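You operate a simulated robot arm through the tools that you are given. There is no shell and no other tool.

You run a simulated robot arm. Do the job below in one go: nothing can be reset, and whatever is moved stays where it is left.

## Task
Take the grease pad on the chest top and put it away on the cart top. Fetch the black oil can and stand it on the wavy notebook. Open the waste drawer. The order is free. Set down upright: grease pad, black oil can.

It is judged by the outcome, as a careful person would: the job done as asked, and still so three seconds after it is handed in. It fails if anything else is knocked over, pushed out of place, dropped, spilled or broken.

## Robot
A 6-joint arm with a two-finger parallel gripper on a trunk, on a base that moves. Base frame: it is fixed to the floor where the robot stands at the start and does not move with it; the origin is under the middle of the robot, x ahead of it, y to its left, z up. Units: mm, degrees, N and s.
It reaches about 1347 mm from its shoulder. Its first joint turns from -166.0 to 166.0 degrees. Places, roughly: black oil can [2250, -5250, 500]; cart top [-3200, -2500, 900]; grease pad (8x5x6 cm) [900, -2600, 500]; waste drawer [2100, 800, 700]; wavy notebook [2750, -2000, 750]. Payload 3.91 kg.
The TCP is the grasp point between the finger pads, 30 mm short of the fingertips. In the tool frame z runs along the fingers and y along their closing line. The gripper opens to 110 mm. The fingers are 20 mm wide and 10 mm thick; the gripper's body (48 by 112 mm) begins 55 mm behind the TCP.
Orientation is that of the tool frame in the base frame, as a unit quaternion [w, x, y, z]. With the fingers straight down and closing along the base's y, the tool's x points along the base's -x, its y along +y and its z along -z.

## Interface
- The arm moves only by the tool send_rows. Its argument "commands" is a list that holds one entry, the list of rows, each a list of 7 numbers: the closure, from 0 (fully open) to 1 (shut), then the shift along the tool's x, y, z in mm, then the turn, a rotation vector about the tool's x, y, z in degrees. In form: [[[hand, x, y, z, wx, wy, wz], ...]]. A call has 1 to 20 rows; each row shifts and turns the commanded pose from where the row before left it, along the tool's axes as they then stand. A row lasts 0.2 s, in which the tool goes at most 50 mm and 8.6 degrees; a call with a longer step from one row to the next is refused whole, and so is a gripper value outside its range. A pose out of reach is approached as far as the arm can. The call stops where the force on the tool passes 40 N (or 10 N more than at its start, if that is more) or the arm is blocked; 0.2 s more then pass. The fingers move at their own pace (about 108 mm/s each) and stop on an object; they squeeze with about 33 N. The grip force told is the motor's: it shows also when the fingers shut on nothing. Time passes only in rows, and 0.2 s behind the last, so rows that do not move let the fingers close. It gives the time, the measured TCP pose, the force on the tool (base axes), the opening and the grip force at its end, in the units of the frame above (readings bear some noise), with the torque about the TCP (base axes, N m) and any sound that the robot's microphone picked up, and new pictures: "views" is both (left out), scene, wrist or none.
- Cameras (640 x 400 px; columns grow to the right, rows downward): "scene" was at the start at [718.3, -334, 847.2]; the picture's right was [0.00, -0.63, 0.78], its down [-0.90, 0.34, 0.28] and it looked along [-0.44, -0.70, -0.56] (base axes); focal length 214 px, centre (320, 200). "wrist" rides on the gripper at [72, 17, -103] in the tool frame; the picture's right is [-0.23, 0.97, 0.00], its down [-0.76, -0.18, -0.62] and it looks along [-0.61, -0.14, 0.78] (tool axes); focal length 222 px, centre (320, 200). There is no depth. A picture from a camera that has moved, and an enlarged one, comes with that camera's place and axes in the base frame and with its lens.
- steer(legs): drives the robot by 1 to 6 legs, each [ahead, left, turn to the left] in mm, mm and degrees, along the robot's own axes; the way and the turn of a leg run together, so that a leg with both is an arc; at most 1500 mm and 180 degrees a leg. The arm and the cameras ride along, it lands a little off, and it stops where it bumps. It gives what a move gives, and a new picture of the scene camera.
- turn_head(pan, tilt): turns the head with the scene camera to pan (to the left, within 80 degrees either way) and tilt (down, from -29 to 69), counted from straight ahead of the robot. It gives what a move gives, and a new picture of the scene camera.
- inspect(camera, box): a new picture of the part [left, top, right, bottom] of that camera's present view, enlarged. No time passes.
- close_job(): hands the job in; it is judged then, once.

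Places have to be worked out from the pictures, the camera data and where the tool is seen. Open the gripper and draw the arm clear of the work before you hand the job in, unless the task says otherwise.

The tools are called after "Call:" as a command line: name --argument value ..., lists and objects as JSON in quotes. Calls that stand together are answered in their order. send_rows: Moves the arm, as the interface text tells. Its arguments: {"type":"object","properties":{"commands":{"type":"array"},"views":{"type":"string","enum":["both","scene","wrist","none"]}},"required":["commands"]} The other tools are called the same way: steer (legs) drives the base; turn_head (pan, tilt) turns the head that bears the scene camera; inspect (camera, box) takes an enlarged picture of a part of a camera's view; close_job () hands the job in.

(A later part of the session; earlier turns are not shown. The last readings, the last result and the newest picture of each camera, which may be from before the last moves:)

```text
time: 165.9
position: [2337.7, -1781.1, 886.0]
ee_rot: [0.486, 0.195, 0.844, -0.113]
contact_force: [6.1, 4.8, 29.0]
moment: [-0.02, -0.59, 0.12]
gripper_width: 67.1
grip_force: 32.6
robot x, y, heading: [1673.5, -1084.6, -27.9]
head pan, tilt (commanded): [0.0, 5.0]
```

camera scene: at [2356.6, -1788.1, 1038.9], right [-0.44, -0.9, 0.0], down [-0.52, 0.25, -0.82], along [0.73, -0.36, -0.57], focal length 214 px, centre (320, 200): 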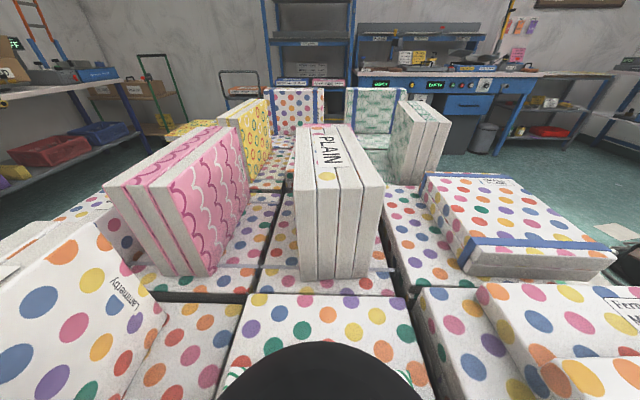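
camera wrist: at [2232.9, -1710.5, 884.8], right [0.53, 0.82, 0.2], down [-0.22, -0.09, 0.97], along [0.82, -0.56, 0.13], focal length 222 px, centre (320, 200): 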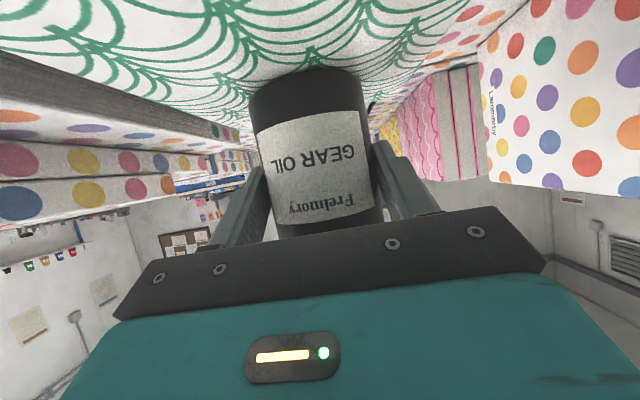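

Contact is made (about 25–29 N upward), so the can is seated. I'll open the fingers gently to release it.

Call:
send_rows --commands '[[[0.38, 0, 0, 0, 0, 0, 0], [0.3, 0, 0, 0, 0, 0, 0], [0.15, 0, 0, 0, 0, 0, 0], [0.15, 0, 0, 0, 0, 0, 0]]]' --views "both"

```text
time: 166.9
position: [2337.8, -1782.2, 883.7]
ee_rot: [0.485, 0.195, 0.845, -0.112]
contact_force: [-0.2, 0.6, -0.4]
moment: [0.0, -0.03, -0.02]
gripper_width: 93.5
grip_force: 0.1
robot x, y, heading: [1673.8, -1083.8, -27.9]
head pan, tilt (commanded): [0.0, 5.0]
camera scene: at [2356.3, -1788.5, 993.0], right [-0.44, -0.9, 0.0], down [-0.52, 0.25, -0.82], along [0.73, -0.36, -0.58], focal length 214 px, centre (320, 200)
camera wrist: at [2231.7, -1711.5, 874.7], right [0.53, 0.82, 0.2], down [-0.22, -0.09, 0.97], along [0.82, -0.56, 0.13], focal length 222 px, centre (320, 200)
```

scene: 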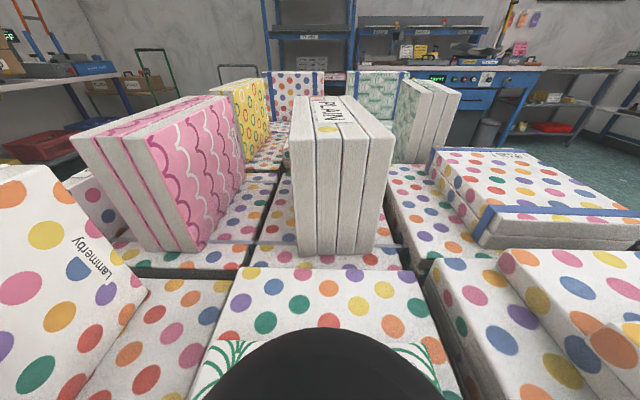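
wrist: 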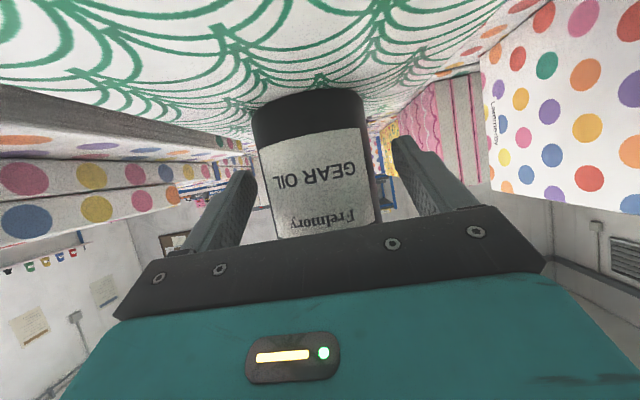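

Released; the can stands upright and the surface there is at z ≈ 840. I'll back out horizontally, rise, and turn the hand vertical.

Call:
send_rows --commands '[[[0.15, 10, 0, -17.3, 0, 0, 0], [0.15, 16, 0, -28, 0, 0, 0], [0.1, 16, 0, -28, 0, 0, 0], [0, 16, 0, -28, 0, 0, 0], [0, 16, 0, -28, 0, 0, 0], [0, -34.6, 0, -20, 0, 0, 0], [0, -34.6, 0, -20, 0, 0, 0], [0, -34.6, 0, -20, 0, 0, 0], [0, -34.6, 0, -20, 0, 0, 0], [0, -34.6, 0, -20, 0, 8.57, 0], [0, 0, 0, 0, 0, 8.57, 0], [0, 0, 0, 0, 0, 8.57, 0], [0, 0, 0, 0, 0, 8.57, 0], [0, 0, 0, 0, 0, 8.57, 0], [0, 0, 0, 0, 0, 8.57, 0], [0, 0, 0, 0, 0, 8.57, 0]]]' --views "both"

```text
time: 170.3
position: [2202.4, -1716.9, 1086.6]
ee_rot: [-0.003, 0.227, 0.974, 0.0]
contact_force: [-0.9, 1.1, 0.6]
moment: [-0.04, -0.02, 0.01]
gripper_width: 109.8
grip_force: 0.0
robot x, y, heading: [1675.3, -1088.2, -28.2]
head pan, tilt (commanded): [0.0, 5.0]
camera scene: at [2297.3, -1760.0, 1125.4], right [-0.44, -0.9, 0.0], down [-0.89, 0.44, 0.09], along [-0.08, 0.04, -1.0], focal length 214 px, centre (320, 200)
camera wrist: at [2145.9, -1669.3, 1191.2], right [0.63, 0.77, 0.0], down [0.61, -0.5, 0.62], along [0.48, -0.39, -0.78], focal length 222 px, centre (320, 200)
```

scene: 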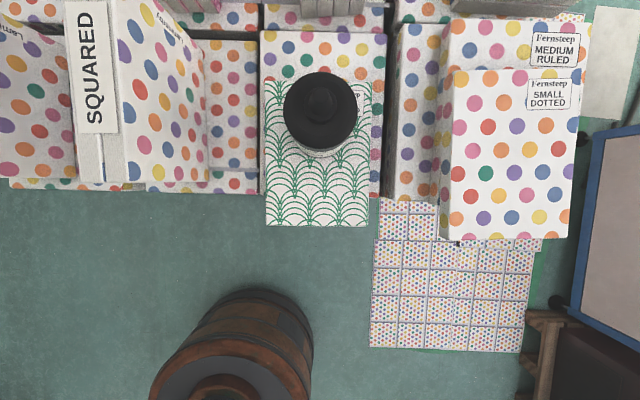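
wrist: 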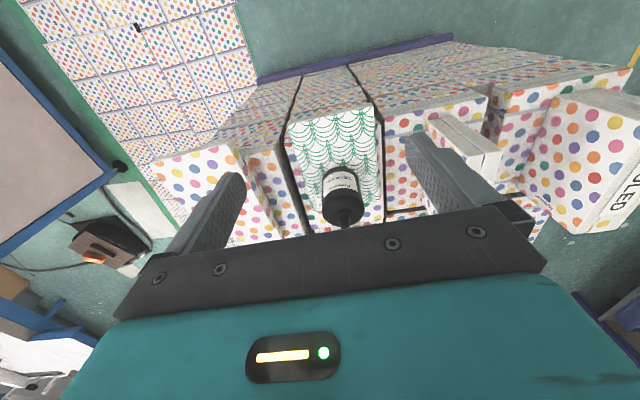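

The can stands upright on the notebook at about (2352, -1787). I'll move the vertical hand directly above it.

Call:
send_rows --commands '[[[0, -41.4, 0.9, 0, 0, 0, 0], [0, -41.4, 0.9, 0, 0, 0, 0], [0, -41.4, 0.9, 0, 0, 0, 0], [0, -41.4, 0.8, 0, 0, 0, 0]]]' --views "none"

Call:
turn_head --pan 0 --tilt 40

Call:
inspect --camera "wrist" --box '[160, 100, 480, 300]'

```text
time: 171.3
position: [2353.8, -1787.1, 1086.3]
ee_rot: [-0.001, 0.227, 0.974, -0.001]
contact_force: [-1.0, 0.1, 2.4]
moment: [-0.06, -0.09, -0.02]
gripper_width: 110.2
grip_force: 0.1
robot x, y, heading: [1675.5, -1086.4, -27.9]
head pan, tilt (commanded): [0.0, 5.0]
```

```text
time: 172.3
position: [2354.4, -1787.4, 1084.2]
ee_rot: [-0.003, 0.226, 0.974, -0.001]
contact_force: [-0.8, 0.4, -0.6]
moment: [0.02, 0.0, -0.01]
gripper_width: 109.9
grip_force: 0.0
robot x, y, heading: [1674.2, -1085.6, -27.6]
head pan, tilt (commanded): [0.0, 40.0]
camera scene: at [2398.2, -1806.3, 1130.6], right [-0.44, -0.9, 0.0], down [-0.69, 0.34, 0.64], along [-0.58, 0.28, -0.76], focal length 214 px, centre (320, 200)
```

scene: 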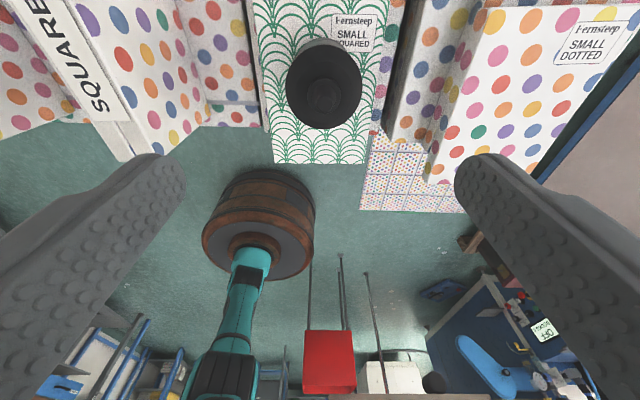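

```text
2.00 times, centred on (320, 200) of wrist
camera zoom: at [2296.6, -1740.3, 1189.1], right [0.63, 0.77, 0.0], down [0.61, -0.5, 0.62], along [0.48, -0.39, -0.78], focal length 444 px, centre (320, 200)
```

zoom: 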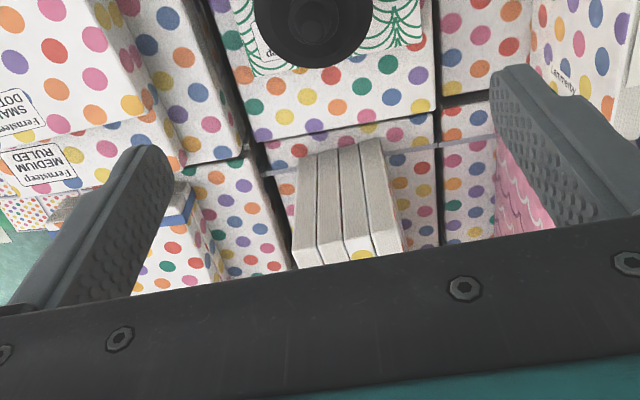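

The hand is centred over the can within a few millimetres. I'll descend most of the way with the fingers wide open.

Call:
send_rows --commands '[[[0, 0, 0, 30, 0, 0, 0], [0, 0, 0, 30, 0, 0, 0], [0, 0, 0, 30, 0, 0, 0], [0, 0, 0, 30, 0, 0, 0], [0, 0, 0, 20, 0, 0, 0]]]' --views "both"

```text
time: 173.5
position: [2350.7, -1787.8, 943.1]
ee_rot: [-0.002, 0.226, 0.974, -0.001]
contact_force: [0.4, 0.1, 0.2]
moment: [-0.04, -0.01, 0.02]
gripper_width: 110.0
grip_force: 0.0
robot x, y, heading: [1675.0, -1084.8, -28.2]
head pan, tilt (commanded): [0.0, 40.0]
camera scene: at [2393.7, -1806.8, 988.3], right [-0.44, -0.9, 0.0], down [-0.69, 0.34, 0.64], along [-0.58, 0.28, -0.76], focal length 214 px, centre (320, 200)
camera wrist: at [2292.1, -1740.8, 1046.7], right [0.63, 0.77, 0.0], down [0.61, -0.49, 0.62], along [0.48, -0.39, -0.78], focal length 222 px, centre (320, 200)
```

scene: 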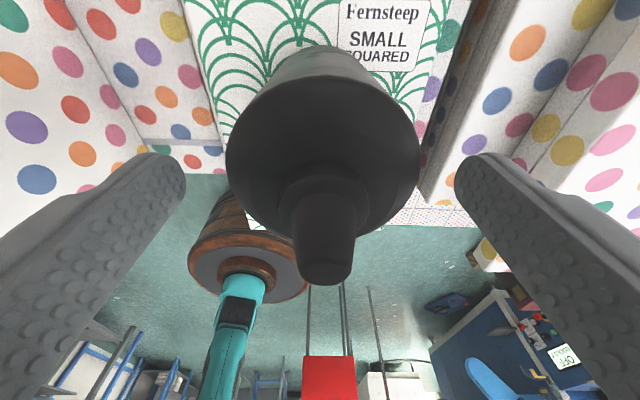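
wrist: 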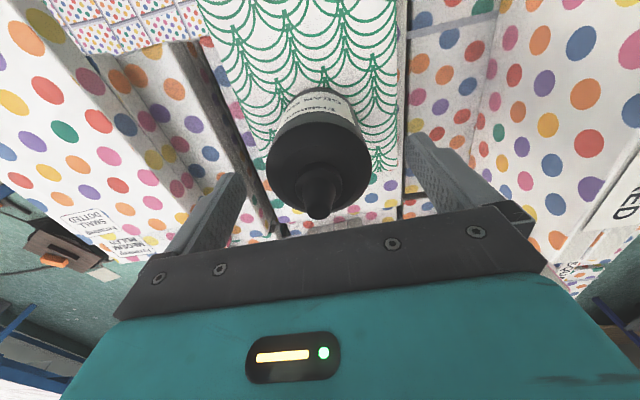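

Well centred, and the nozzle tip is at about z 964, below the palm. I'll descend 20 mm more and close.

Call:
send_rows --commands '[[[0, 0, 0, 10, 0, 0, 0], [0, 0, 0, 10, 0, 0, 0], [0.2, 0, 0, 0, 0, 0, 0], [0.5, 0, 0, 0, 0, 0, 0], [1, 0, 0, 0, 0, 0, 0], [1, 0, 0, 0, 0, 0, 0]]]' --views "wrist"

```text
time: 174.9
position: [2352.5, -1788.7, 923.8]
ee_rot: [-0.002, 0.227, 0.974, 0.0]
contact_force: [-1.0, -0.3, 0.3]
moment: [0.01, -0.04, 0.0]
gripper_width: 66.9
grip_force: 32.4
robot x, y, heading: [1677.7, -1087.1, -27.9]
head pan, tilt (commanded): [0.0, 40.0]
camera wrist: at [2294.4, -1741.2, 1028.1], right [0.63, 0.77, 0.0], down [0.61, -0.5, 0.62], along [0.48, -0.39, -0.78], focal length 222 px, centre (320, 200)
```

wrist: 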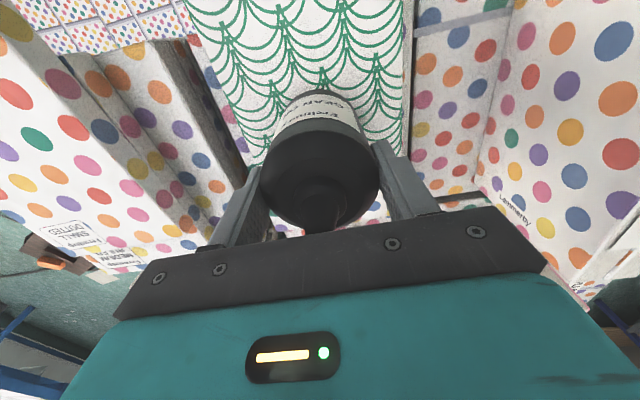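

Gripped from above at 66.9 mm, with the can's base about 84 mm below the TCP. I'll lift straight up.

Call:
send_rows --commands '[[[1, 0, 0, -15, 0, 0, 0], [1, 0, 0, -35, 0, 0, 0], [1, 0, 0, -40, 0, 0, 0], [1, 0, 0, -40, 0, 0, 0], [1, 0, 0, -40, 0, 0, 0], [1, 0, 0, -40, 0, 0, 0]]]' --views "both"

```text
time: 176.3
position: [2349.2, -1780.0, 1113.5]
ee_rot: [-0.002, 0.226, 0.974, -0.001]
contact_force: [0.2, -1.5, -4.4]
moment: [0.05, 0.09, -0.01]
gripper_width: 67.0
grip_force: 32.7
out of reach, approached as far as the arm can: row 6
robot x, y, heading: [1674.1, -1084.9, -27.8]
head pan, tilt (commanded): [0.0, 40.0]
camera scene: at [2393.2, -1799.5, 1159.6], right [-0.44, -0.9, 0.0], down [-0.69, 0.34, 0.65], along [-0.58, 0.28, -0.76], focal length 214 px, centre (320, 200)
camera wrist: at [2291.6, -1733.5, 1218.2], right [0.63, 0.77, 0.0], down [0.61, -0.5, 0.62], along [0.48, -0.39, -0.78], focal length 222 px, centre (320, 200)
```

scene: 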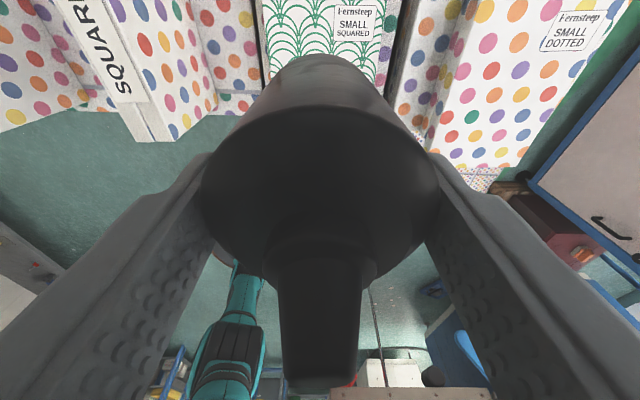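
wrist: 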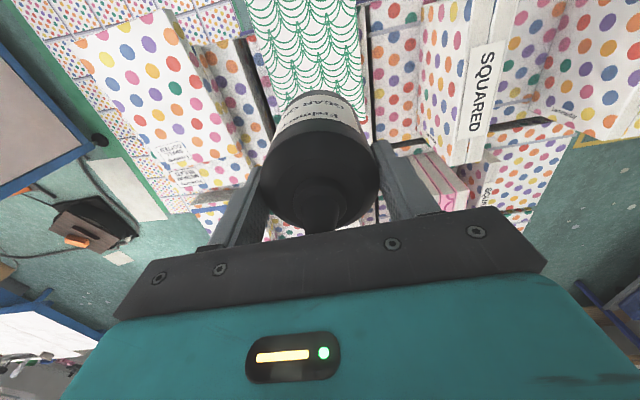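

The can is held vertically and clear. I'll retract and raise the arm, then drive north around to reach the pink notebook from the aisle side.

Call:
send_rows --commands '[[[1, 40, 0, 0, 0, 0, 0], [1, 40, 12, -18, 0, 0, 0], [1, 40, 12, -18, 0, 0, 0], [1, 40, 12, -18, 0, 0, 0], [1, 40, 12, -18, 0, 0, 0], [1, 0, 0, -20, 0, 0, 0]]]' --views "none"

Call:
turn_head --pan 0 --tilt -25

Call:
steer --legs '[[0, 720, 0]]'

```text
time: 177.7
position: [2187.4, -1648.8, 1210.3]
ee_rot: [-0.002, 0.226, 0.974, -0.001]
contact_force: [-0.6, 0.1, -2.1]
moment: [-0.02, 0.02, 0.02]
gripper_width: 66.9
grip_force: 33.1
robot x, y, heading: [1678.5, -1085.9, -27.8]
head pan, tilt (commanded): [0.0, 40.0]
```

```text
time: 179.1
position: [2188.4, -1649.3, 1210.7]
ee_rot: [-0.002, 0.226, 0.974, -0.001]
contact_force: [0.0, -0.1, -2.9]
moment: [-0.01, 0.0, 0.01]
gripper_width: 66.9
grip_force: 32.0
robot x, y, heading: [1676.1, -1086.8, -27.8]
head pan, tilt (commanded): [0.0, -25.0]
camera scene: at [2320.9, -1711.5, 1269.5], right [-0.44, -0.9, 0.0], down [-0.82, 0.4, -0.42], along [0.38, -0.19, -0.91], focal length 214 px, centre (320, 200)
```

scene: 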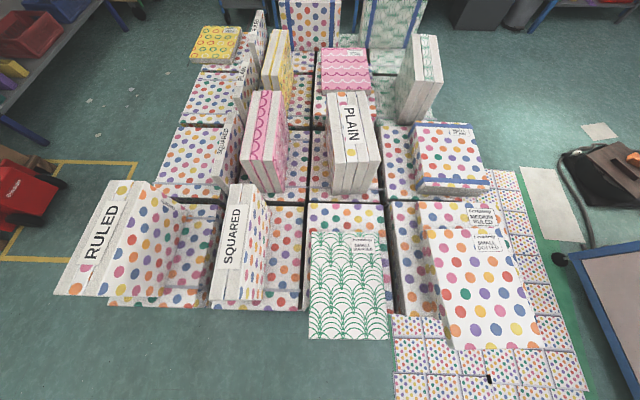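

```text
time: 182.9
position: [2522.4, -1016.6, 1209.1]
ee_rot: [-0.002, 0.224, 0.975, -0.002]
contact_force: [0.4, 0.4, -1.7]
moment: [0.02, 0.01, -0.05]
gripper_width: 67.2
grip_force: 33.4
robot x, y, heading: [2008.9, -456.2, -27.7]
head pan, tilt (commanded): [0.0, -25.0]
camera scene: at [2655.5, -1079.1, 1269.6], right [-0.44, -0.9, 0.0], down [-0.82, 0.4, -0.42], along [0.38, -0.18, -0.91], focal length 214 px, centre (320, 200)
```

scene: 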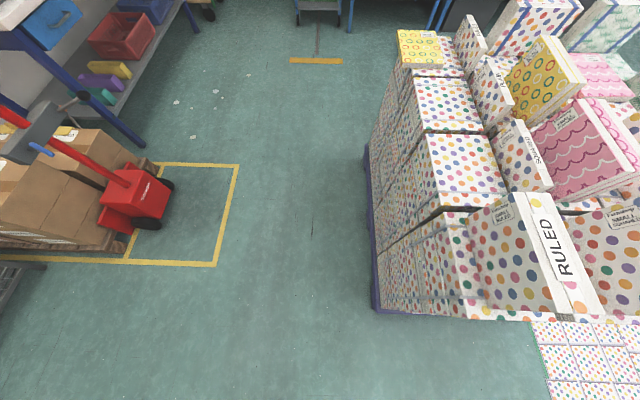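

A good overview: the pink wavy notebook lies in the back row of the third column. I'll drive along the aisle and turn to face the stack from its north side.

Call:
steer --legs '[[850, 0, 0], [850, 0, 0], [0, 0, -89.5]]'

```text
time: 195.4
position: [2932.3, -1743.9, 1209.8]
ee_rot: [-0.001, 0.853, 0.523, 0.001]
contact_force: [-0.4, -1.0, -3.0]
moment: [-0.01, -0.01, 0.03]
gripper_width: 67.3
grip_force: 32.8
robot x, y, heading: [3501.2, -1237.0, -118.6]
head pan, tilt (commanded): [0.0, -25.0]
camera scene: at [2867.2, -1872.4, 1269.6], right [-0.89, 0.45, 0.0], down [0.41, 0.81, -0.42], along [-0.19, -0.37, -0.91], focal length 214 px, centre (320, 200)
```

scene: 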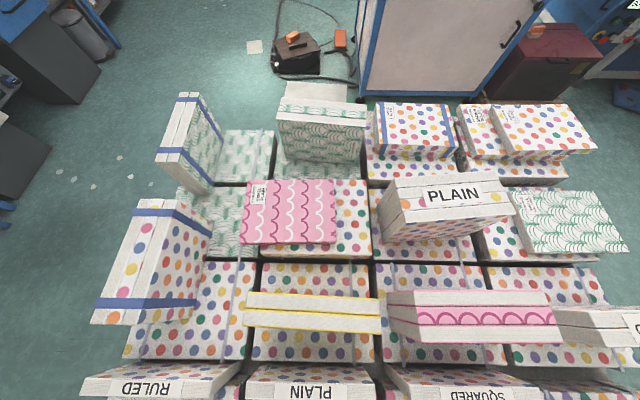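

A clear view of the pink wavy notebook, with open space above it. I'll zoom in to measure it.

Call:
inspect --camera "scene" --box '[200, 150, 380, 270]'

```text
3.33 times, centred on (290, 210) of scene
camera zoom: at [2867.2, -1872.4, 1269.6], right [-0.89, 0.45, 0.0], down [0.41, 0.81, -0.42], along [-0.19, -0.37, -0.91], focal length 715 px, centre (420, 167)
```

zoom: 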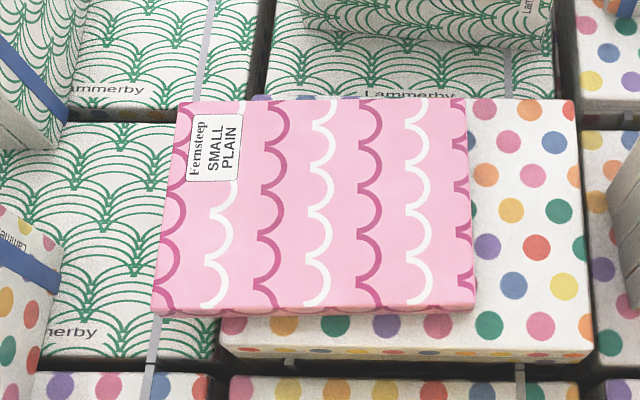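

Corners give the pink notebook's centre as about (2846, -2052) with its top at z ≈ 861; I'll aim for (2836, -2042), over its supported part. First I'll drive 160 mm closer.

Call:
steer --legs '[[160, 0, 0]]'

Call:
inspect --camera "scene" --box '[200, 150, 420, 300]'

```text
time: 196.8
position: [2856.5, -1878.1, 1209.9]
ee_rot: [-0.002, 0.853, 0.522, 0.001]
contact_force: [0.8, 0.4, -3.1]
moment: [0.02, 0.02, -0.01]
gripper_width: 67.0
grip_force: 32.6
robot x, y, heading: [3427.5, -1376.7, -118.9]
head pan, tilt (commanded): [0.0, -25.0]
camera scene: at [2792.3, -2005.2, 1269.7], right [-0.89, 0.45, 0.0], down [0.41, 0.81, -0.42], along [-0.19, -0.37, -0.91], focal length 214 px, centre (320, 200)
```

scene: 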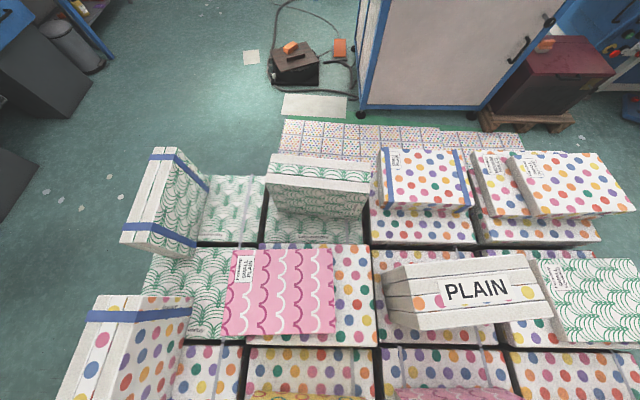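

```text
2.67 times, centred on (310, 225) of scene
camera zoom: at [2792.3, -2005.2, 1269.7], right [-0.89, 0.45, 0.0], down [0.41, 0.81, -0.42], along [-0.19, -0.37, -0.91], focal length 572 px, centre (347, 133)
```

zoom: 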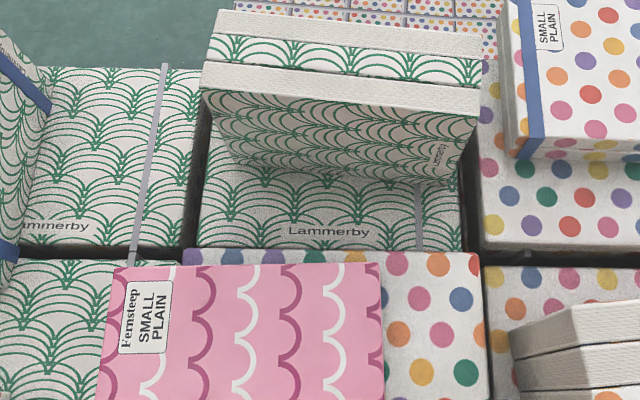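

Two sight lines agree: notebook top z ≈ 862. I'll move above the target point at height, then take a look before descending.

Call:
send_rows --commands '[[[1, -38.8, 14.1, 0, 0, 0, 0], [1, -38.8, 14.1, 0, 0, 0, 0], [1, -38.8, 14.1, 0, 0, 0, 0], [1, -38.8, 14.1, 0, 0, 0, 0], [1, 0, 0, 40, 0, 0, 0], [1, 0, 0, 40, 0, 0, 0], [1, 0, 0, 40, 0, 0, 0]]]' --views "both"

```text
time: 198.4
position: [2844.6, -2035.5, 1075.0]
ee_rot: [-0.001, 0.853, 0.522, 0.0]
contact_force: [0.2, 0.6, -2.6]
moment: [-0.02, 0.0, 0.0]
gripper_width: 67.0
grip_force: 33.2
out of reach, approached as far as the arm can: row 4
robot x, y, heading: [3428.9, -1374.9, -118.7]
head pan, tilt (commanded): [0.0, -25.0]
camera scene: at [2780.2, -2163.6, 1134.2], right [-0.89, 0.45, 0.0], down [0.41, 0.81, -0.42], along [-0.19, -0.37, -0.91], focal length 214 px, centre (320, 200)
camera wrist: at [2891.8, -1978.6, 1178.7], right [0.76, -0.64, 0.0], down [-0.5, -0.6, 0.62], along [-0.4, -0.47, -0.78], focal length 222 px, centre (320, 200)
```

scene: 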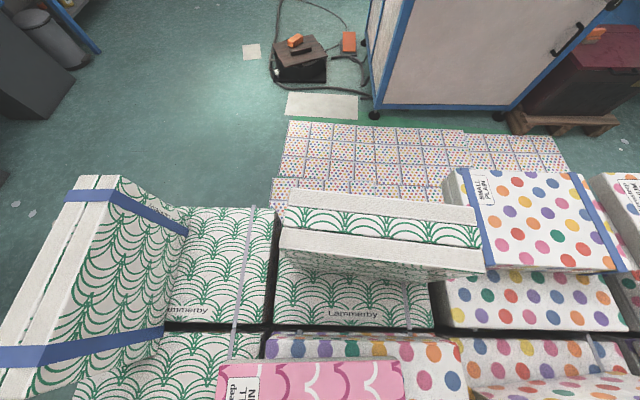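
wrist: 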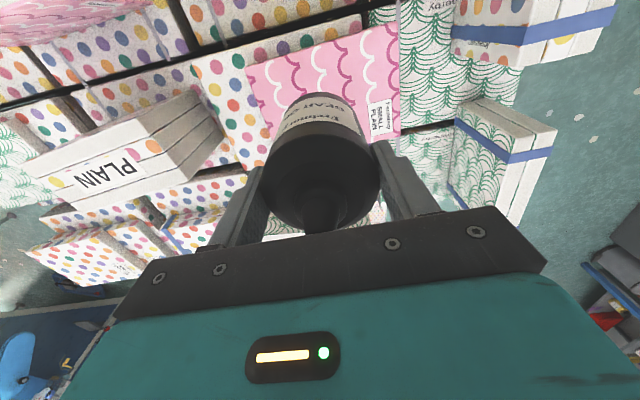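

The hand is almost above the target. I'll correct by about 9 mm and descend to about 20 mm above the notebook.

Call:
send_rows --commands '[[[1, -9, -4.5, 0, 0, 0, 0], [1, 0, 0, 35, 0, 0, 0], [1, 0, 0, 35, 0, 0, 0], [1, 0, 0, 35, 0, 0, 0], [1, 0, 0, 0, 0, 0, 0]]]' --views "both"

```text
time: 199.6
position: [2837.5, -2034.2, 969.3]
ee_rot: [-0.002, 0.853, 0.523, 0.002]
contact_force: [0.3, 0.0, -2.2]
moment: [-0.02, 0.0, -0.01]
gripper_width: 66.9
grip_force: 32.7
robot x, y, heading: [3428.2, -1370.3, -118.9]
head pan, tilt (commanded): [0.0, -25.0]
camera scene: at [2773.0, -2163.5, 1027.9], right [-0.89, 0.45, 0.0], down [0.41, 0.81, -0.42], along [-0.19, -0.37, -0.91], focal length 214 px, centre (320, 200)
camera wrist: at [2884.6, -1978.5, 1072.6], right [0.76, -0.65, 0.0], down [-0.5, -0.6, 0.62], along [-0.4, -0.47, -0.78], focal length 222 px, centre (320, 200)
```

scene: 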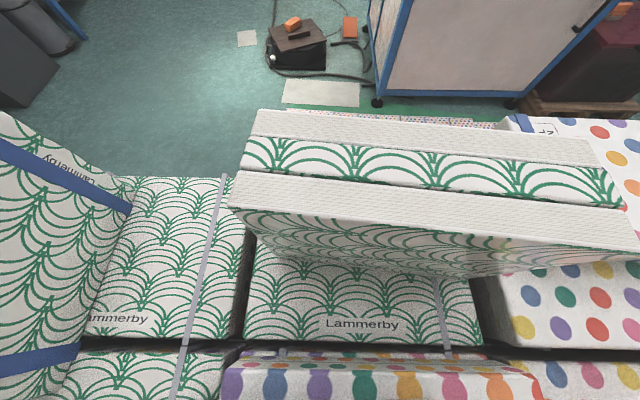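
wrist: 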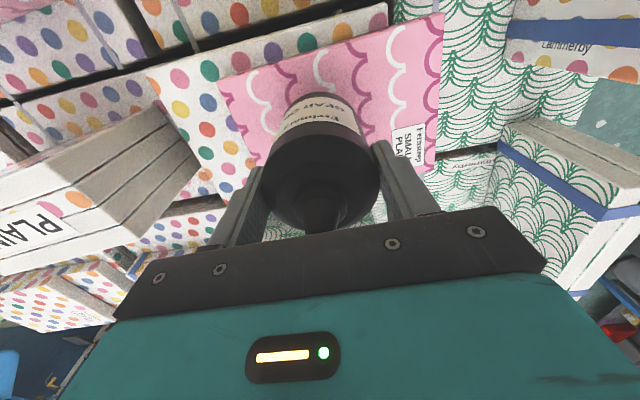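

The can is over the pink notebook with margins all round. I'll shift 8 mm towards its centre, descend 16 mm, then feel for contact.

Call:
send_rows --commands '[[[1, -8, 0, 0, 0, 0, 0], [1, 0, 0, 8, 0, 0, 0], [1, 0, 0, 8, 0, 0, 0], [1, 0, 0, 0, 0, 0, 0]]]' --views "wrist"

```text
time: 200.6
position: [2833.4, -2043.3, 953.4]
ee_rot: [-0.001, 0.853, 0.522, 0.002]
contact_force: [-0.5, 0.4, -2.4]
moment: [0.01, 0.0, -0.02]
gripper_width: 67.1
grip_force: 33.0
robot x, y, heading: [3428.2, -1375.1, -118.8]
head pan, tilt (commanded): [0.0, -25.0]
camera wrist: at [2880.6, -1986.2, 1057.6], right [0.76, -0.64, 0.0], down [-0.5, -0.6, 0.62], along [-0.4, -0.47, -0.78], focal length 222 px, centre (320, 200)
```

wrist: 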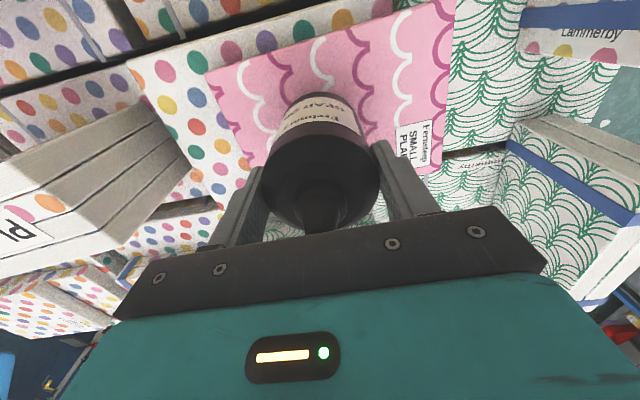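

About 7 mm to go; I'll step down 2 mm at a time.

Call:
send_rows --commands '[[[1, 0, 0, 2, 0, 0, 0], [1, 0, 0, 2, 0, 0, 0]]]' --views "none"

```text
time: 201.2
position: [2832.5, -2043.3, 948.6]
ee_rot: [-0.002, 0.853, 0.522, 0.001]
contact_force: [0.0, 0.5, -2.3]
moment: [0.03, -0.03, 0.01]
gripper_width: 66.8
grip_force: 32.5
robot x, y, heading: [3430.8, -1373.5, -118.9]
head pan, tilt (commanded): [0.0, -25.0]
```

No contact yet; another 3 mm.

Call:
send_rows --commands '[[[1, 0, 0, 1.5, 0, 0, 0], [1, 0, 0, 1.5, 0, 0, 0]]]' --views "none"

```text
time: 201.8
position: [2833.2, -2043.7, 945.5]
ee_rot: [-0.001, 0.853, 0.522, 0.001]
contact_force: [0.2, -0.4, 0.5]
moment: [-0.09, 0.02, -0.05]
gripper_width: 66.9
grip_force: 32.9
robot x, y, heading: [3425.5, -1375.2, -119.0]
head pan, tilt (commanded): [0.0, -25.0]
```

The weight reading has gone to about zero, so contact has begun. One more millimetre to seat it.

Call:
send_rows --commands '[[[1, 0, 0, 1, 0, 0, 0]]]' --views "none"

```text
time: 202.2
position: [2833.1, -2044.4, 945.3]
ee_rot: [-0.002, 0.853, 0.523, 0.001]
contact_force: [-1.8, -0.1, 8.3]
moment: [-0.08, -0.05, -0.02]
gripper_width: 66.9
grip_force: 33.1
robot x, y, heading: [3428.4, -1378.6, -118.6]
head pan, tilt (commanded): [0.0, -25.0]
```

Seated (8 N upward). I'll open the fingers gently.

Call:
send_rows --commands '[[[0.38, 0, 0, 0, 0, 0, 0], [0.3, 0, 0, 0, 0, 0, 0], [0.1, 0, 0, 0, 0, 0, 0], [0.05, 0, 0, 0, 0, 0, 0], [0.05, 0, 0, 0, 0, 0, 0]]]' --views "wrist"

```text
time: 203.4
position: [2834.4, -2044.3, 944.8]
ee_rot: [-0.001, 0.853, 0.522, 0.001]
contact_force: [-0.7, 0.1, 0.3]
moment: [-0.03, -0.01, 0.02]
gripper_width: 104.3
grip_force: 0.0
robot x, y, heading: [3430.3, -1373.3, -118.9]
head pan, tilt (commanded): [0.0, -25.0]
camera wrist: at [2880.8, -1987.7, 1048.8], right [0.76, -0.64, 0.0], down [-0.5, -0.6, 0.62], along [-0.4, -0.47, -0.78], focal length 222 px, centre (320, 200)
```

wrist: 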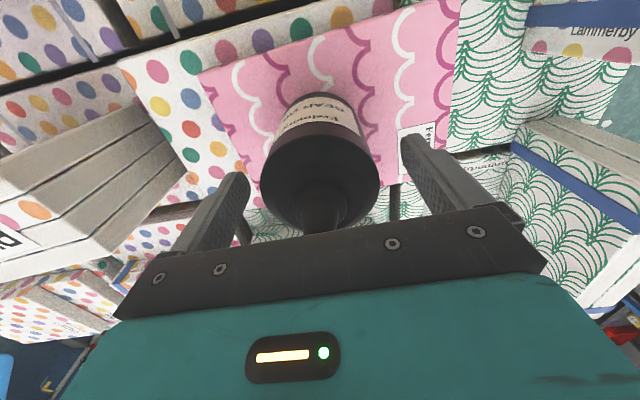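

The can is released. I'll lift the hand straight up, slowly at first.

Call:
send_rows --commands '[[[0.05, 0, 0, -15, 0, 0, 0], [0.05, 0, 0, -30, 0, 0, 0], [0, 0, 0, -35, 0, 0, 0], [0, 0, 0, -40, 0, 0, 0], [0, 0, 0, -40, 0, 0, 0], [0, 20, 0, -30, 0, 0, 0], [0, 40, 0, 0, 0, 0, 0], [0, 40, 0, 0, 0, 0, 0], [0, 40, 0, 0, 0, 0, 0]]]' --views "scene"

```text
time: 205.4
position: [2896.5, -1920.6, 1135.2]
ee_rot: [-0.001, 0.852, 0.523, 0.002]
contact_force: [0.0, 0.1, -0.8]
moment: [0.06, -0.04, -0.02]
gripper_width: 110.1
grip_force: 0.0
robot x, y, heading: [3425.0, -1375.0, -118.9]
head pan, tilt (commanded): [0.0, -25.0]
camera scene: at [2832.4, -2047.4, 1194.9], right [-0.89, 0.45, 0.0], down [0.41, 0.81, -0.42], along [-0.19, -0.37, -0.91], focal length 214 px, centre (320, 200)
```

scene: 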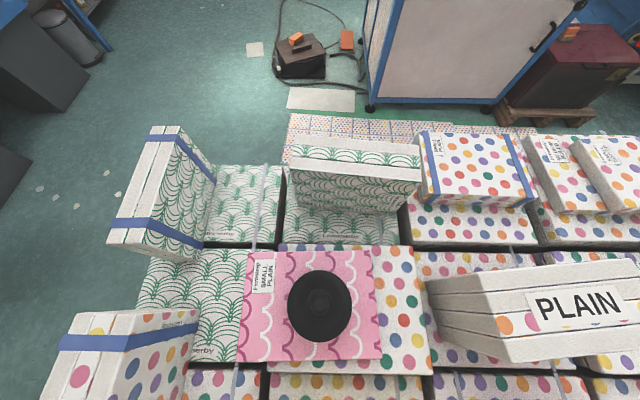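

The black can stands on the pink wavy notebook. Next is the grease pad: I'll back off, turn the hand horizontal for driving, and head west to find a way round to the chest and cart.

Call:
send_rows --commands '[[[0, 0, 0, 0, 0, -8.2, 0], [0, 0, 0, 0, 0, -8.2, 0], [0, 0, 0, 0, 0, -8.2, 0], [0, 0, 0, 0, 0, -8.2, 0], [0, 0, 0, 0, 0, -8.2, 0], [0, 0, 0, 0, 0, -8.2, 0], [0, 0, 0, 0, 0, -8.2, 0], [0, 0, 0, 0, 0, -8.2, 0], [0, 0, 0, 0, 0, -8.2, 0], [0, 0, 0, 0, 0, -8.2, 0], [0, 0, 0, 0, 0, -8.0, 0]]]' --views "none"

Call:
turn_head --pan 0 --tilt 15

Call:
steer --legs '[[-180, 0, 0], [0, 0, -88.5]]'

```text
time: 207.8
position: [2897.0, -1920.5, 1135.0]
ee_rot: [0.369, 0.603, 0.37, -0.603]
contact_force: [-0.5, -0.9, 0.1]
moment: [0.02, 0.0, 0.01]
gripper_width: 109.9
grip_force: 0.1
robot x, y, heading: [3426.3, -1375.8, -118.9]
head pan, tilt (commanded): [0.0, -25.0]
```

```text
time: 208.8
position: [2896.4, -1921.1, 1135.3]
ee_rot: [0.369, 0.604, 0.371, -0.602]
contact_force: [0.9, -0.3, -0.2]
moment: [0.01, 0.02, -0.03]
gripper_width: 110.2
grip_force: 0.1
robot x, y, heading: [3426.8, -1372.4, -118.7]
head pan, tilt (commanded): [0.0, 15.0]
camera scene: at [2915.1, -1886.7, 1221.2], right [-0.89, 0.45, 0.0], down [0.12, 0.23, -0.97], along [-0.44, -0.86, -0.26], focal length 214 px, centre (320, 200)
```

scene: 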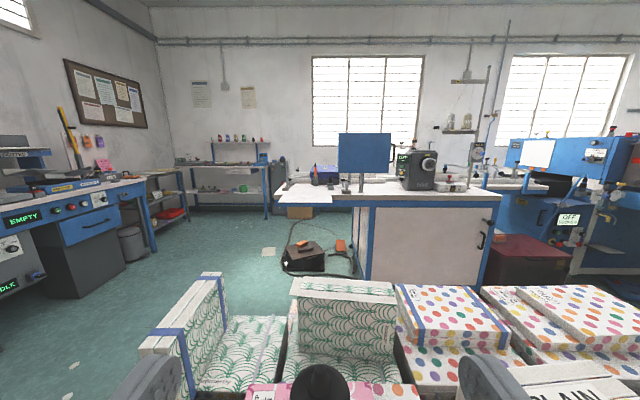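

```text
time: 214.2
position: [2961.2, -688.8, 1134.2]
ee_rot: [-0.16, 0.69, -0.16, -0.688]
contact_force: [-0.3, 0.4, 0.4]
moment: [0.02, -0.01, 0.02]
gripper_width: 110.0
grip_force: 0.1
robot x, y, heading: [3516.5, -1210.5, 152.1]
head pan, tilt (commanded): [0.0, 15.0]
camera scene: at [2996.6, -702.5, 1221.1], right [0.44, 0.9, 0.0], down [0.24, -0.11, -0.97], along [-0.87, 0.43, -0.26], focal length 214 px, centre (320, 200)
```

scene: 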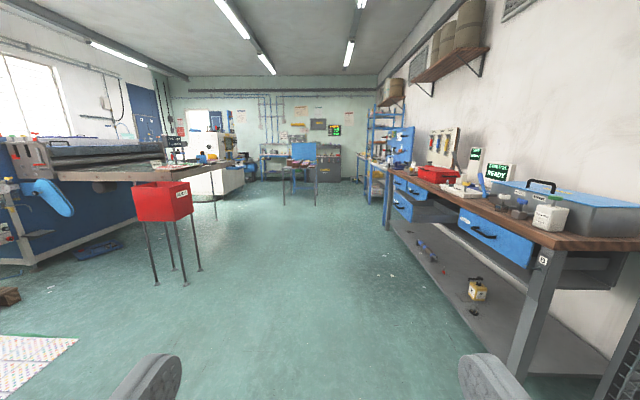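

The view west shows open floor between the bench and the big machine. I'll zoom in on the far west part to see where a route to the window side might be.

Call:
inspect --camera "scene" --box '[140, 80, 420, 240]'

Call:
inspect --camera "scene" --box '[0, 80, 220, 300]'

```text
2.29 times, centred on (280, 160) of scene
camera zoom: at [2996.6, -702.5, 1221.1], right [0.44, 0.9, 0.0], down [0.24, -0.11, -0.97], along [-0.87, 0.43, -0.26], focal length 490 px, centre (411, 291)
```

zoom: 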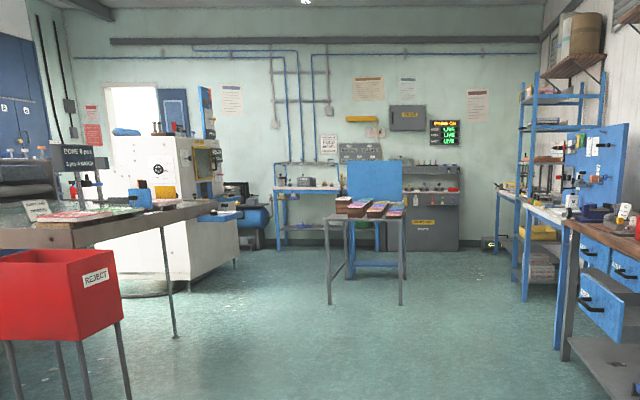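

```text
1.82 times, centred on (110, 190) of scene
camera zoom: at [2996.6, -702.5, 1221.1], right [0.44, 0.9, 0.0], down [0.24, -0.11, -0.97], along [-0.87, 0.43, -0.26], focal length 390 px, centre (702, 218)
```

zoom: 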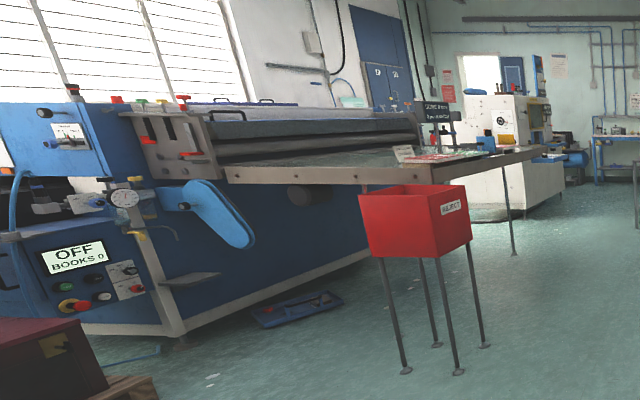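

The big delivery table spans p ≈ -300..1340 in front of the machine, and there seems to be a passage beyond its west end. I'll drive west back to around the start point and look.

Call:
steer --legs '[[1230, 190, 0], [1230, 190, 0], [1230, 190, 0]]'

Call:
turn_head --pan 55 --tilt 15

```text
time: 232.0
position: [-522.0, 509.0, 1132.7]
ee_rot: [-0.157, 0.691, -0.157, -0.688]
contact_force: [0.6, 1.0, 0.7]
moment: [0.0, -0.02, -0.02]
gripper_width: 109.9
grip_force: 0.1
robot x, y, heading: [35.3, -9.9, 152.3]
head pan, tilt (commanded): [0.0, 15.0]
camera scene: at [-487.0, 494.4, 1221.1], right [0.43, 0.9, 0.0], down [0.24, -0.11, -0.97], along [-0.87, 0.42, -0.26], focal length 214 px, centre (320, 200)
```

scene: 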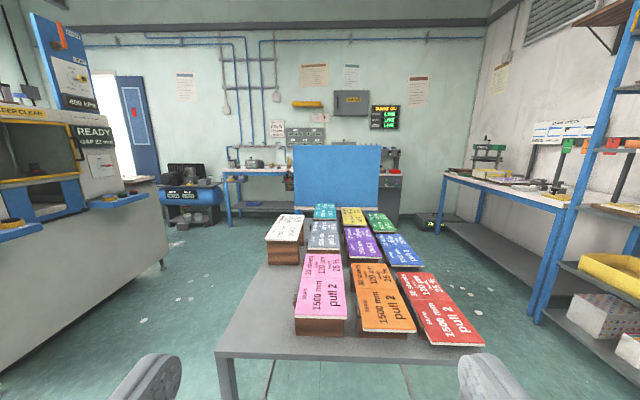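

```text
time: 233.2
position: [-522.5, 509.3, 1134.5]
ee_rot: [-0.158, 0.691, -0.157, -0.688]
contact_force: [0.2, 0.3, -0.5]
moment: [0.02, 0.02, 0.01]
gripper_width: 110.0
grip_force: 0.1
robot x, y, heading: [40.0, -7.9, 152.6]
head pan, tilt (commanded): [55.0, 15.0]
camera scene: at [-484.4, 408.2, 1221.2], right [-0.49, 0.87, 0.0], down [0.23, 0.13, -0.97], along [-0.84, -0.47, -0.26], focal length 214 px, centre (320, 200)
```

scene: 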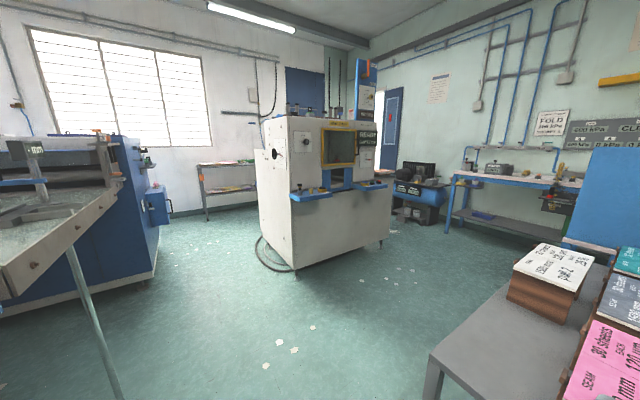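

There is an open passage between the blue machine and the white machine, leading to the window wall. I'll zoom in on the grey shelf near the stated cart place.

Call:
inspect --camera "scene" --box '[170, 120, 310, 240]'

Call:
inspect --camera "scene" --box '[0, 100, 240, 300]'

```text
3.33 times, centred on (240, 180) of scene
camera zoom: at [-484.4, 408.2, 1221.2], right [-0.49, 0.87, 0.0], down [0.23, 0.13, -0.97], along [-0.84, -0.47, -0.26], focal length 715 px, centre (587, 267)
```

zoom: 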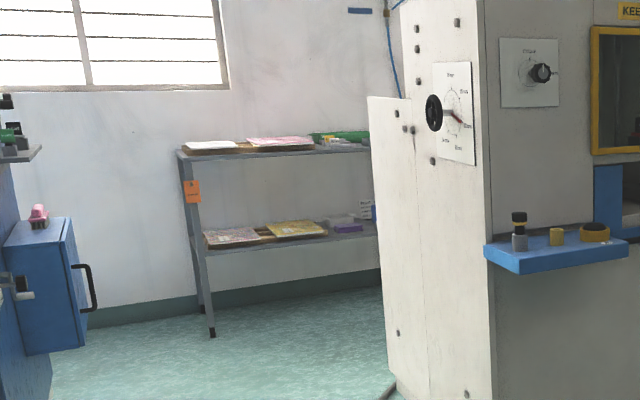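

```text
2.00 times, centred on (120, 200) of scene
camera zoom: at [-484.4, 408.2, 1221.2], right [-0.49, 0.87, 0.0], down [0.23, 0.13, -0.97], along [-0.84, -0.47, -0.26], focal length 429 px, centre (720, 200)
```

zoom: 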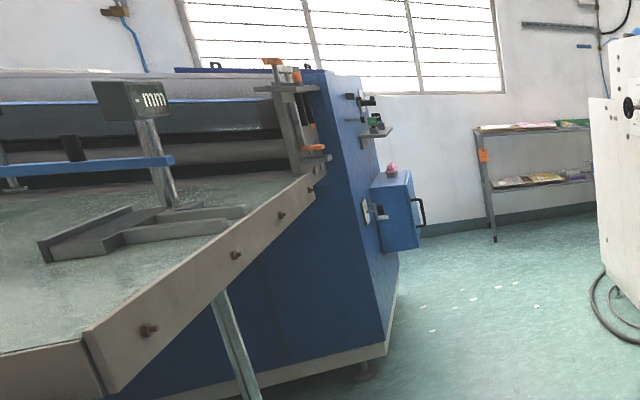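

The corridor between the blue machine (p ≈ -290) and the white machine's hose (p ≈ -1290) looks about 850 mm wide. I'll move diagonally clear of the delivery table, then turn left to face the window wall.

Call:
turn_head --pan 0 --tilt 15

Call:
steer --legs '[[700, 480, 0], [0, 0, 90]]'

```text
time: 234.4
position: [-522.5, 508.2, 1133.5]
ee_rot: [-0.158, 0.691, -0.158, -0.688]
contact_force: [-1.5, -0.3, -0.7]
moment: [0.01, -0.01, -0.01]
gripper_width: 109.9
grip_force: 0.1
robot x, y, heading: [34.8, -7.0, 152.6]
head pan, tilt (commanded): [0.0, 15.0]
camera scene: at [-487.0, 494.3, 1221.1], right [0.43, 0.9, 0.0], down [0.24, -0.11, -0.97], along [-0.87, 0.42, -0.26], focal length 214 px, centre (320, 200)
```

scene: 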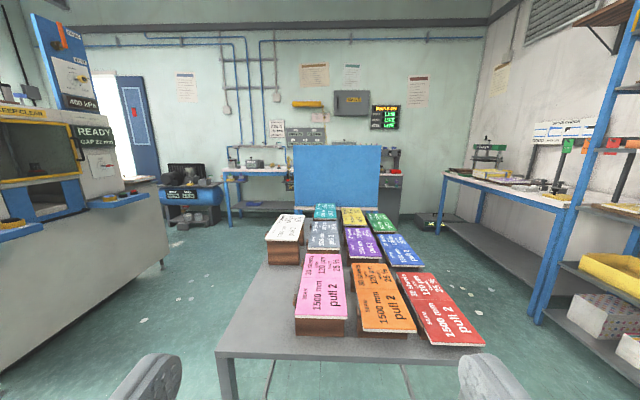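

```text
time: 242.8
position: [-1337.9, -668.1, 1133.8]
ee_rot: [0.373, 0.601, 0.375, -0.599]
contact_force: [0.1, 1.0, 0.4]
moment: [-0.01, -0.02, -0.01]
gripper_width: 109.9
grip_force: 0.0
robot x, y, heading: [-815.8, -113.8, -118.0]
head pan, tilt (commanded): [0.0, 15.0]
camera scene: at [-1320.4, -632.9, 1221.1], right [-0.9, 0.44, 0.0], down [0.11, 0.23, -0.97], along [-0.43, -0.87, -0.26], focal length 214 px, centre (320, 200)
```

scene: 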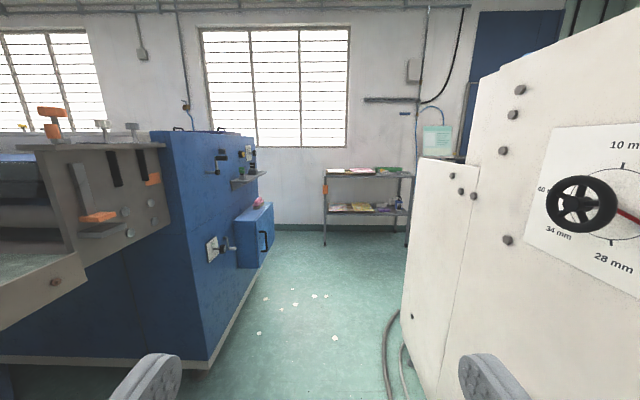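

The corridor is confirmed, about 830 mm wide between the hose and the machine's side box. I'll drive down its middle towards the window wall.

Call:
steer --legs '[[1200, -160, 0], [950, 0, 0]]'

Call:
turn_head --pan 60 --tilt 20

```text
time: 253.5
position: [-2482.6, -2503.6, 1134.1]
ee_rot: [0.376, 0.599, 0.378, -0.597]
contact_force: [-0.2, -0.4, 0.8]
moment: [0.01, 0.01, 0.0]
gripper_width: 110.1
grip_force: 0.0
robot x, y, heading: [-1963.1, -1945.8, -117.3]
head pan, tilt (commanded): [0.0, 15.0]
camera scene: at [-2465.9, -2469.7, 1221.1], right [-0.9, 0.43, 0.0], down [0.11, 0.24, -0.97], along [-0.42, -0.87, -0.26], focal length 214 px, centre (320, 200)
```

scene: 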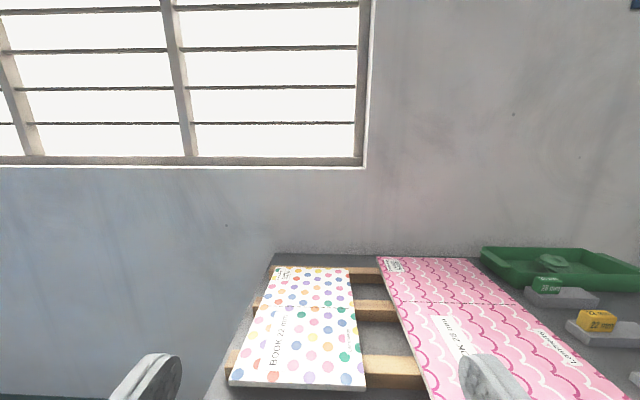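

```text
time: 254.8
position: [-2483.3, -2504.0, 1133.1]
ee_rot: [0.376, 0.599, 0.377, -0.598]
contact_force: [0.0, -0.8, 0.1]
moment: [-0.03, -0.01, 0.0]
gripper_width: 109.9
grip_force: 0.1
robot x, y, heading: [-1967.5, -1946.8, -117.4]
head pan, tilt (commanded): [60.0, 20.0]
camera scene: at [-2373.0, -2462.3, 1213.1], right [-0.83, -0.56, 0.0], down [-0.19, 0.28, -0.94], along [0.53, -0.77, -0.34], focal length 214 px, centre (320, 200)
```

scene: 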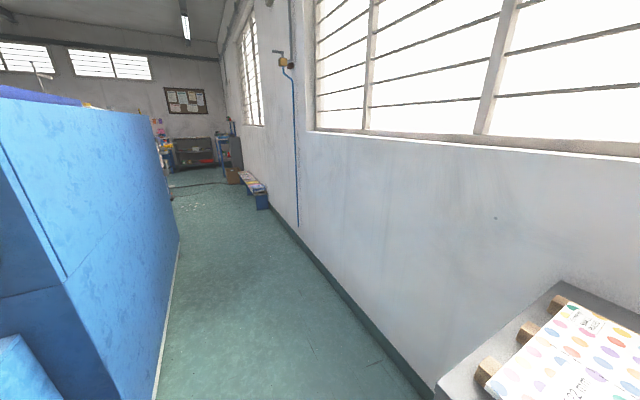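

The window aisle runs clear to the east. Now I'll look right, towards the stated cart place.

Call:
turn_head --pan -45 --tilt 20

Call:
turn_head --pan -15 --tilt 35

```text
time: 256.6
position: [-2484.4, -2504.0, 1134.6]
ee_rot: [0.375, 0.599, 0.378, -0.598]
contact_force: [-0.5, -0.6, -0.3]
moment: [-0.03, -0.04, -0.02]
gripper_width: 109.9
grip_force: 0.1
robot x, y, heading: [-1965.1, -1942.5, -117.3]
head pan, tilt (commanded): [-45.0, 20.0]
camera scene: at [-2513.4, -2416.4, 1213.1], right [-0.33, 0.94, 0.0], down [0.32, 0.12, -0.94], along [-0.89, -0.31, -0.34], focal length 214 px, centre (320, 200)
```

scene: 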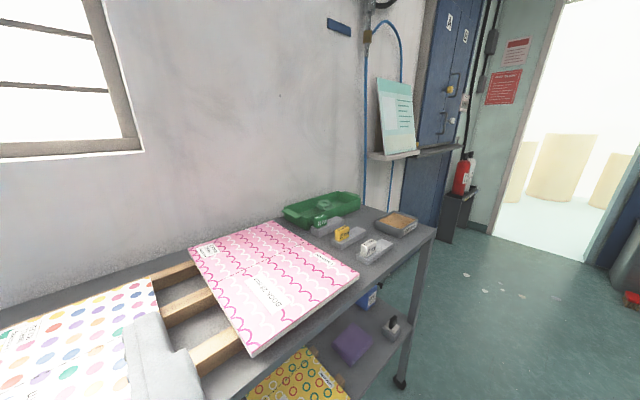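

```text
time: 257.6
position: [-2483.3, -2504.7, 1134.7]
ee_rot: [0.375, 0.599, 0.378, -0.598]
contact_force: [0.0, -0.7, 0.2]
moment: [-0.05, 0.0, 0.01]
gripper_width: 110.0
grip_force: 0.1
robot x, y, heading: [-1968.2, -1940.5, -117.4]
head pan, tilt (commanded): [-15.0, 35.0]
camera scene: at [-2483.0, -2452.1, 1189.2], right [-0.76, 0.65, 0.0], down [0.37, 0.44, -0.82], along [-0.53, -0.62, -0.58], focal length 214 px, centre (320, 200)
```

scene: 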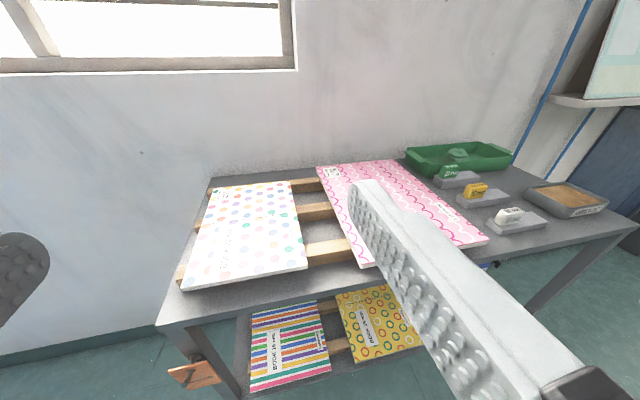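

This grey two-tier table on casters is the cart. I'll zoom in on its right end, where a grey tray sits, to see where the grease pad belongs.

Call:
inspect --camera "scene" --box '[400, 130, 640, 260]'

```text
2.67 times, centred on (520, 195) of scene
camera zoom: at [-2483.0, -2452.1, 1189.2], right [-0.76, 0.65, 0.0], down [0.37, 0.44, -0.82], along [-0.53, -0.62, -0.58], focal length 572 px, centre (-213, 213)
```

zoom: 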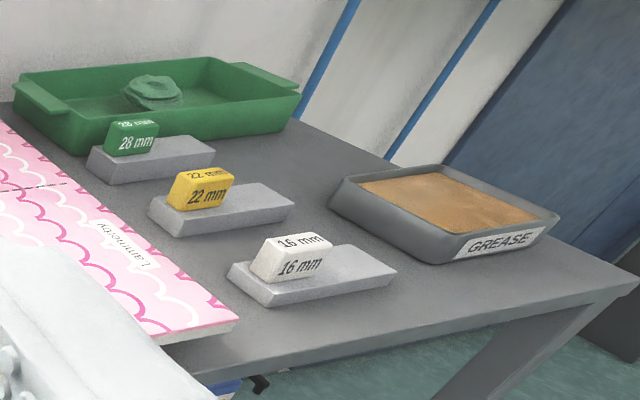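

The cart has a GREASE tray and free top space beside it. To go through the aisle to the chest I must turn in tight space, so I'll try folding the arm in with the tool pointing down.

Call:
send_rows --commands '[[[0, 0, 0, 0, 0, 8.2, 0], [0, 0, 0, 0, 0, 8.2, 0], [0, 0, 0, 0, 0, 8.2, 0], [0, 0, 0, 0, 0, 8.2, 0], [0, 0, 0, 0, 0, 8.2, 0], [0, 0, 0, 0, 0, 8.2, 0], [0, 0, 0, 0, 0, 8.2, 0], [0, 0, 0, 0, 0, 8.2, 0], [0, 0, 0, 0, 0, 8.2, 0], [0, 0, 0, 0, 0, 8.2, 0], [0, 0, 0, 0, 0, 8.0, 0], [0, 40, 0, 20, 0, 0, 0], [0, 40, 0, 20, 0, 0, 0], [0, 40, 0, 20, 0, 0, 0], [0, 40, 0, 20, 0, 0, 0], [0, 40, 0, 20, 0, 0, 0]]]' --views "none"

```text
time: 261.0
position: [-2395.0, -2321.0, 1033.3]
ee_rot: [-0.001, 0.846, 0.533, 0.001]
contact_force: [-0.1, -0.6, 0.9]
moment: [0.02, -0.02, 0.01]
gripper_width: 110.1
grip_force: 0.1
robot x, y, heading: [-1967.7, -1943.4, -117.4]
head pan, tilt (commanded): [-15.0, 35.0]
```

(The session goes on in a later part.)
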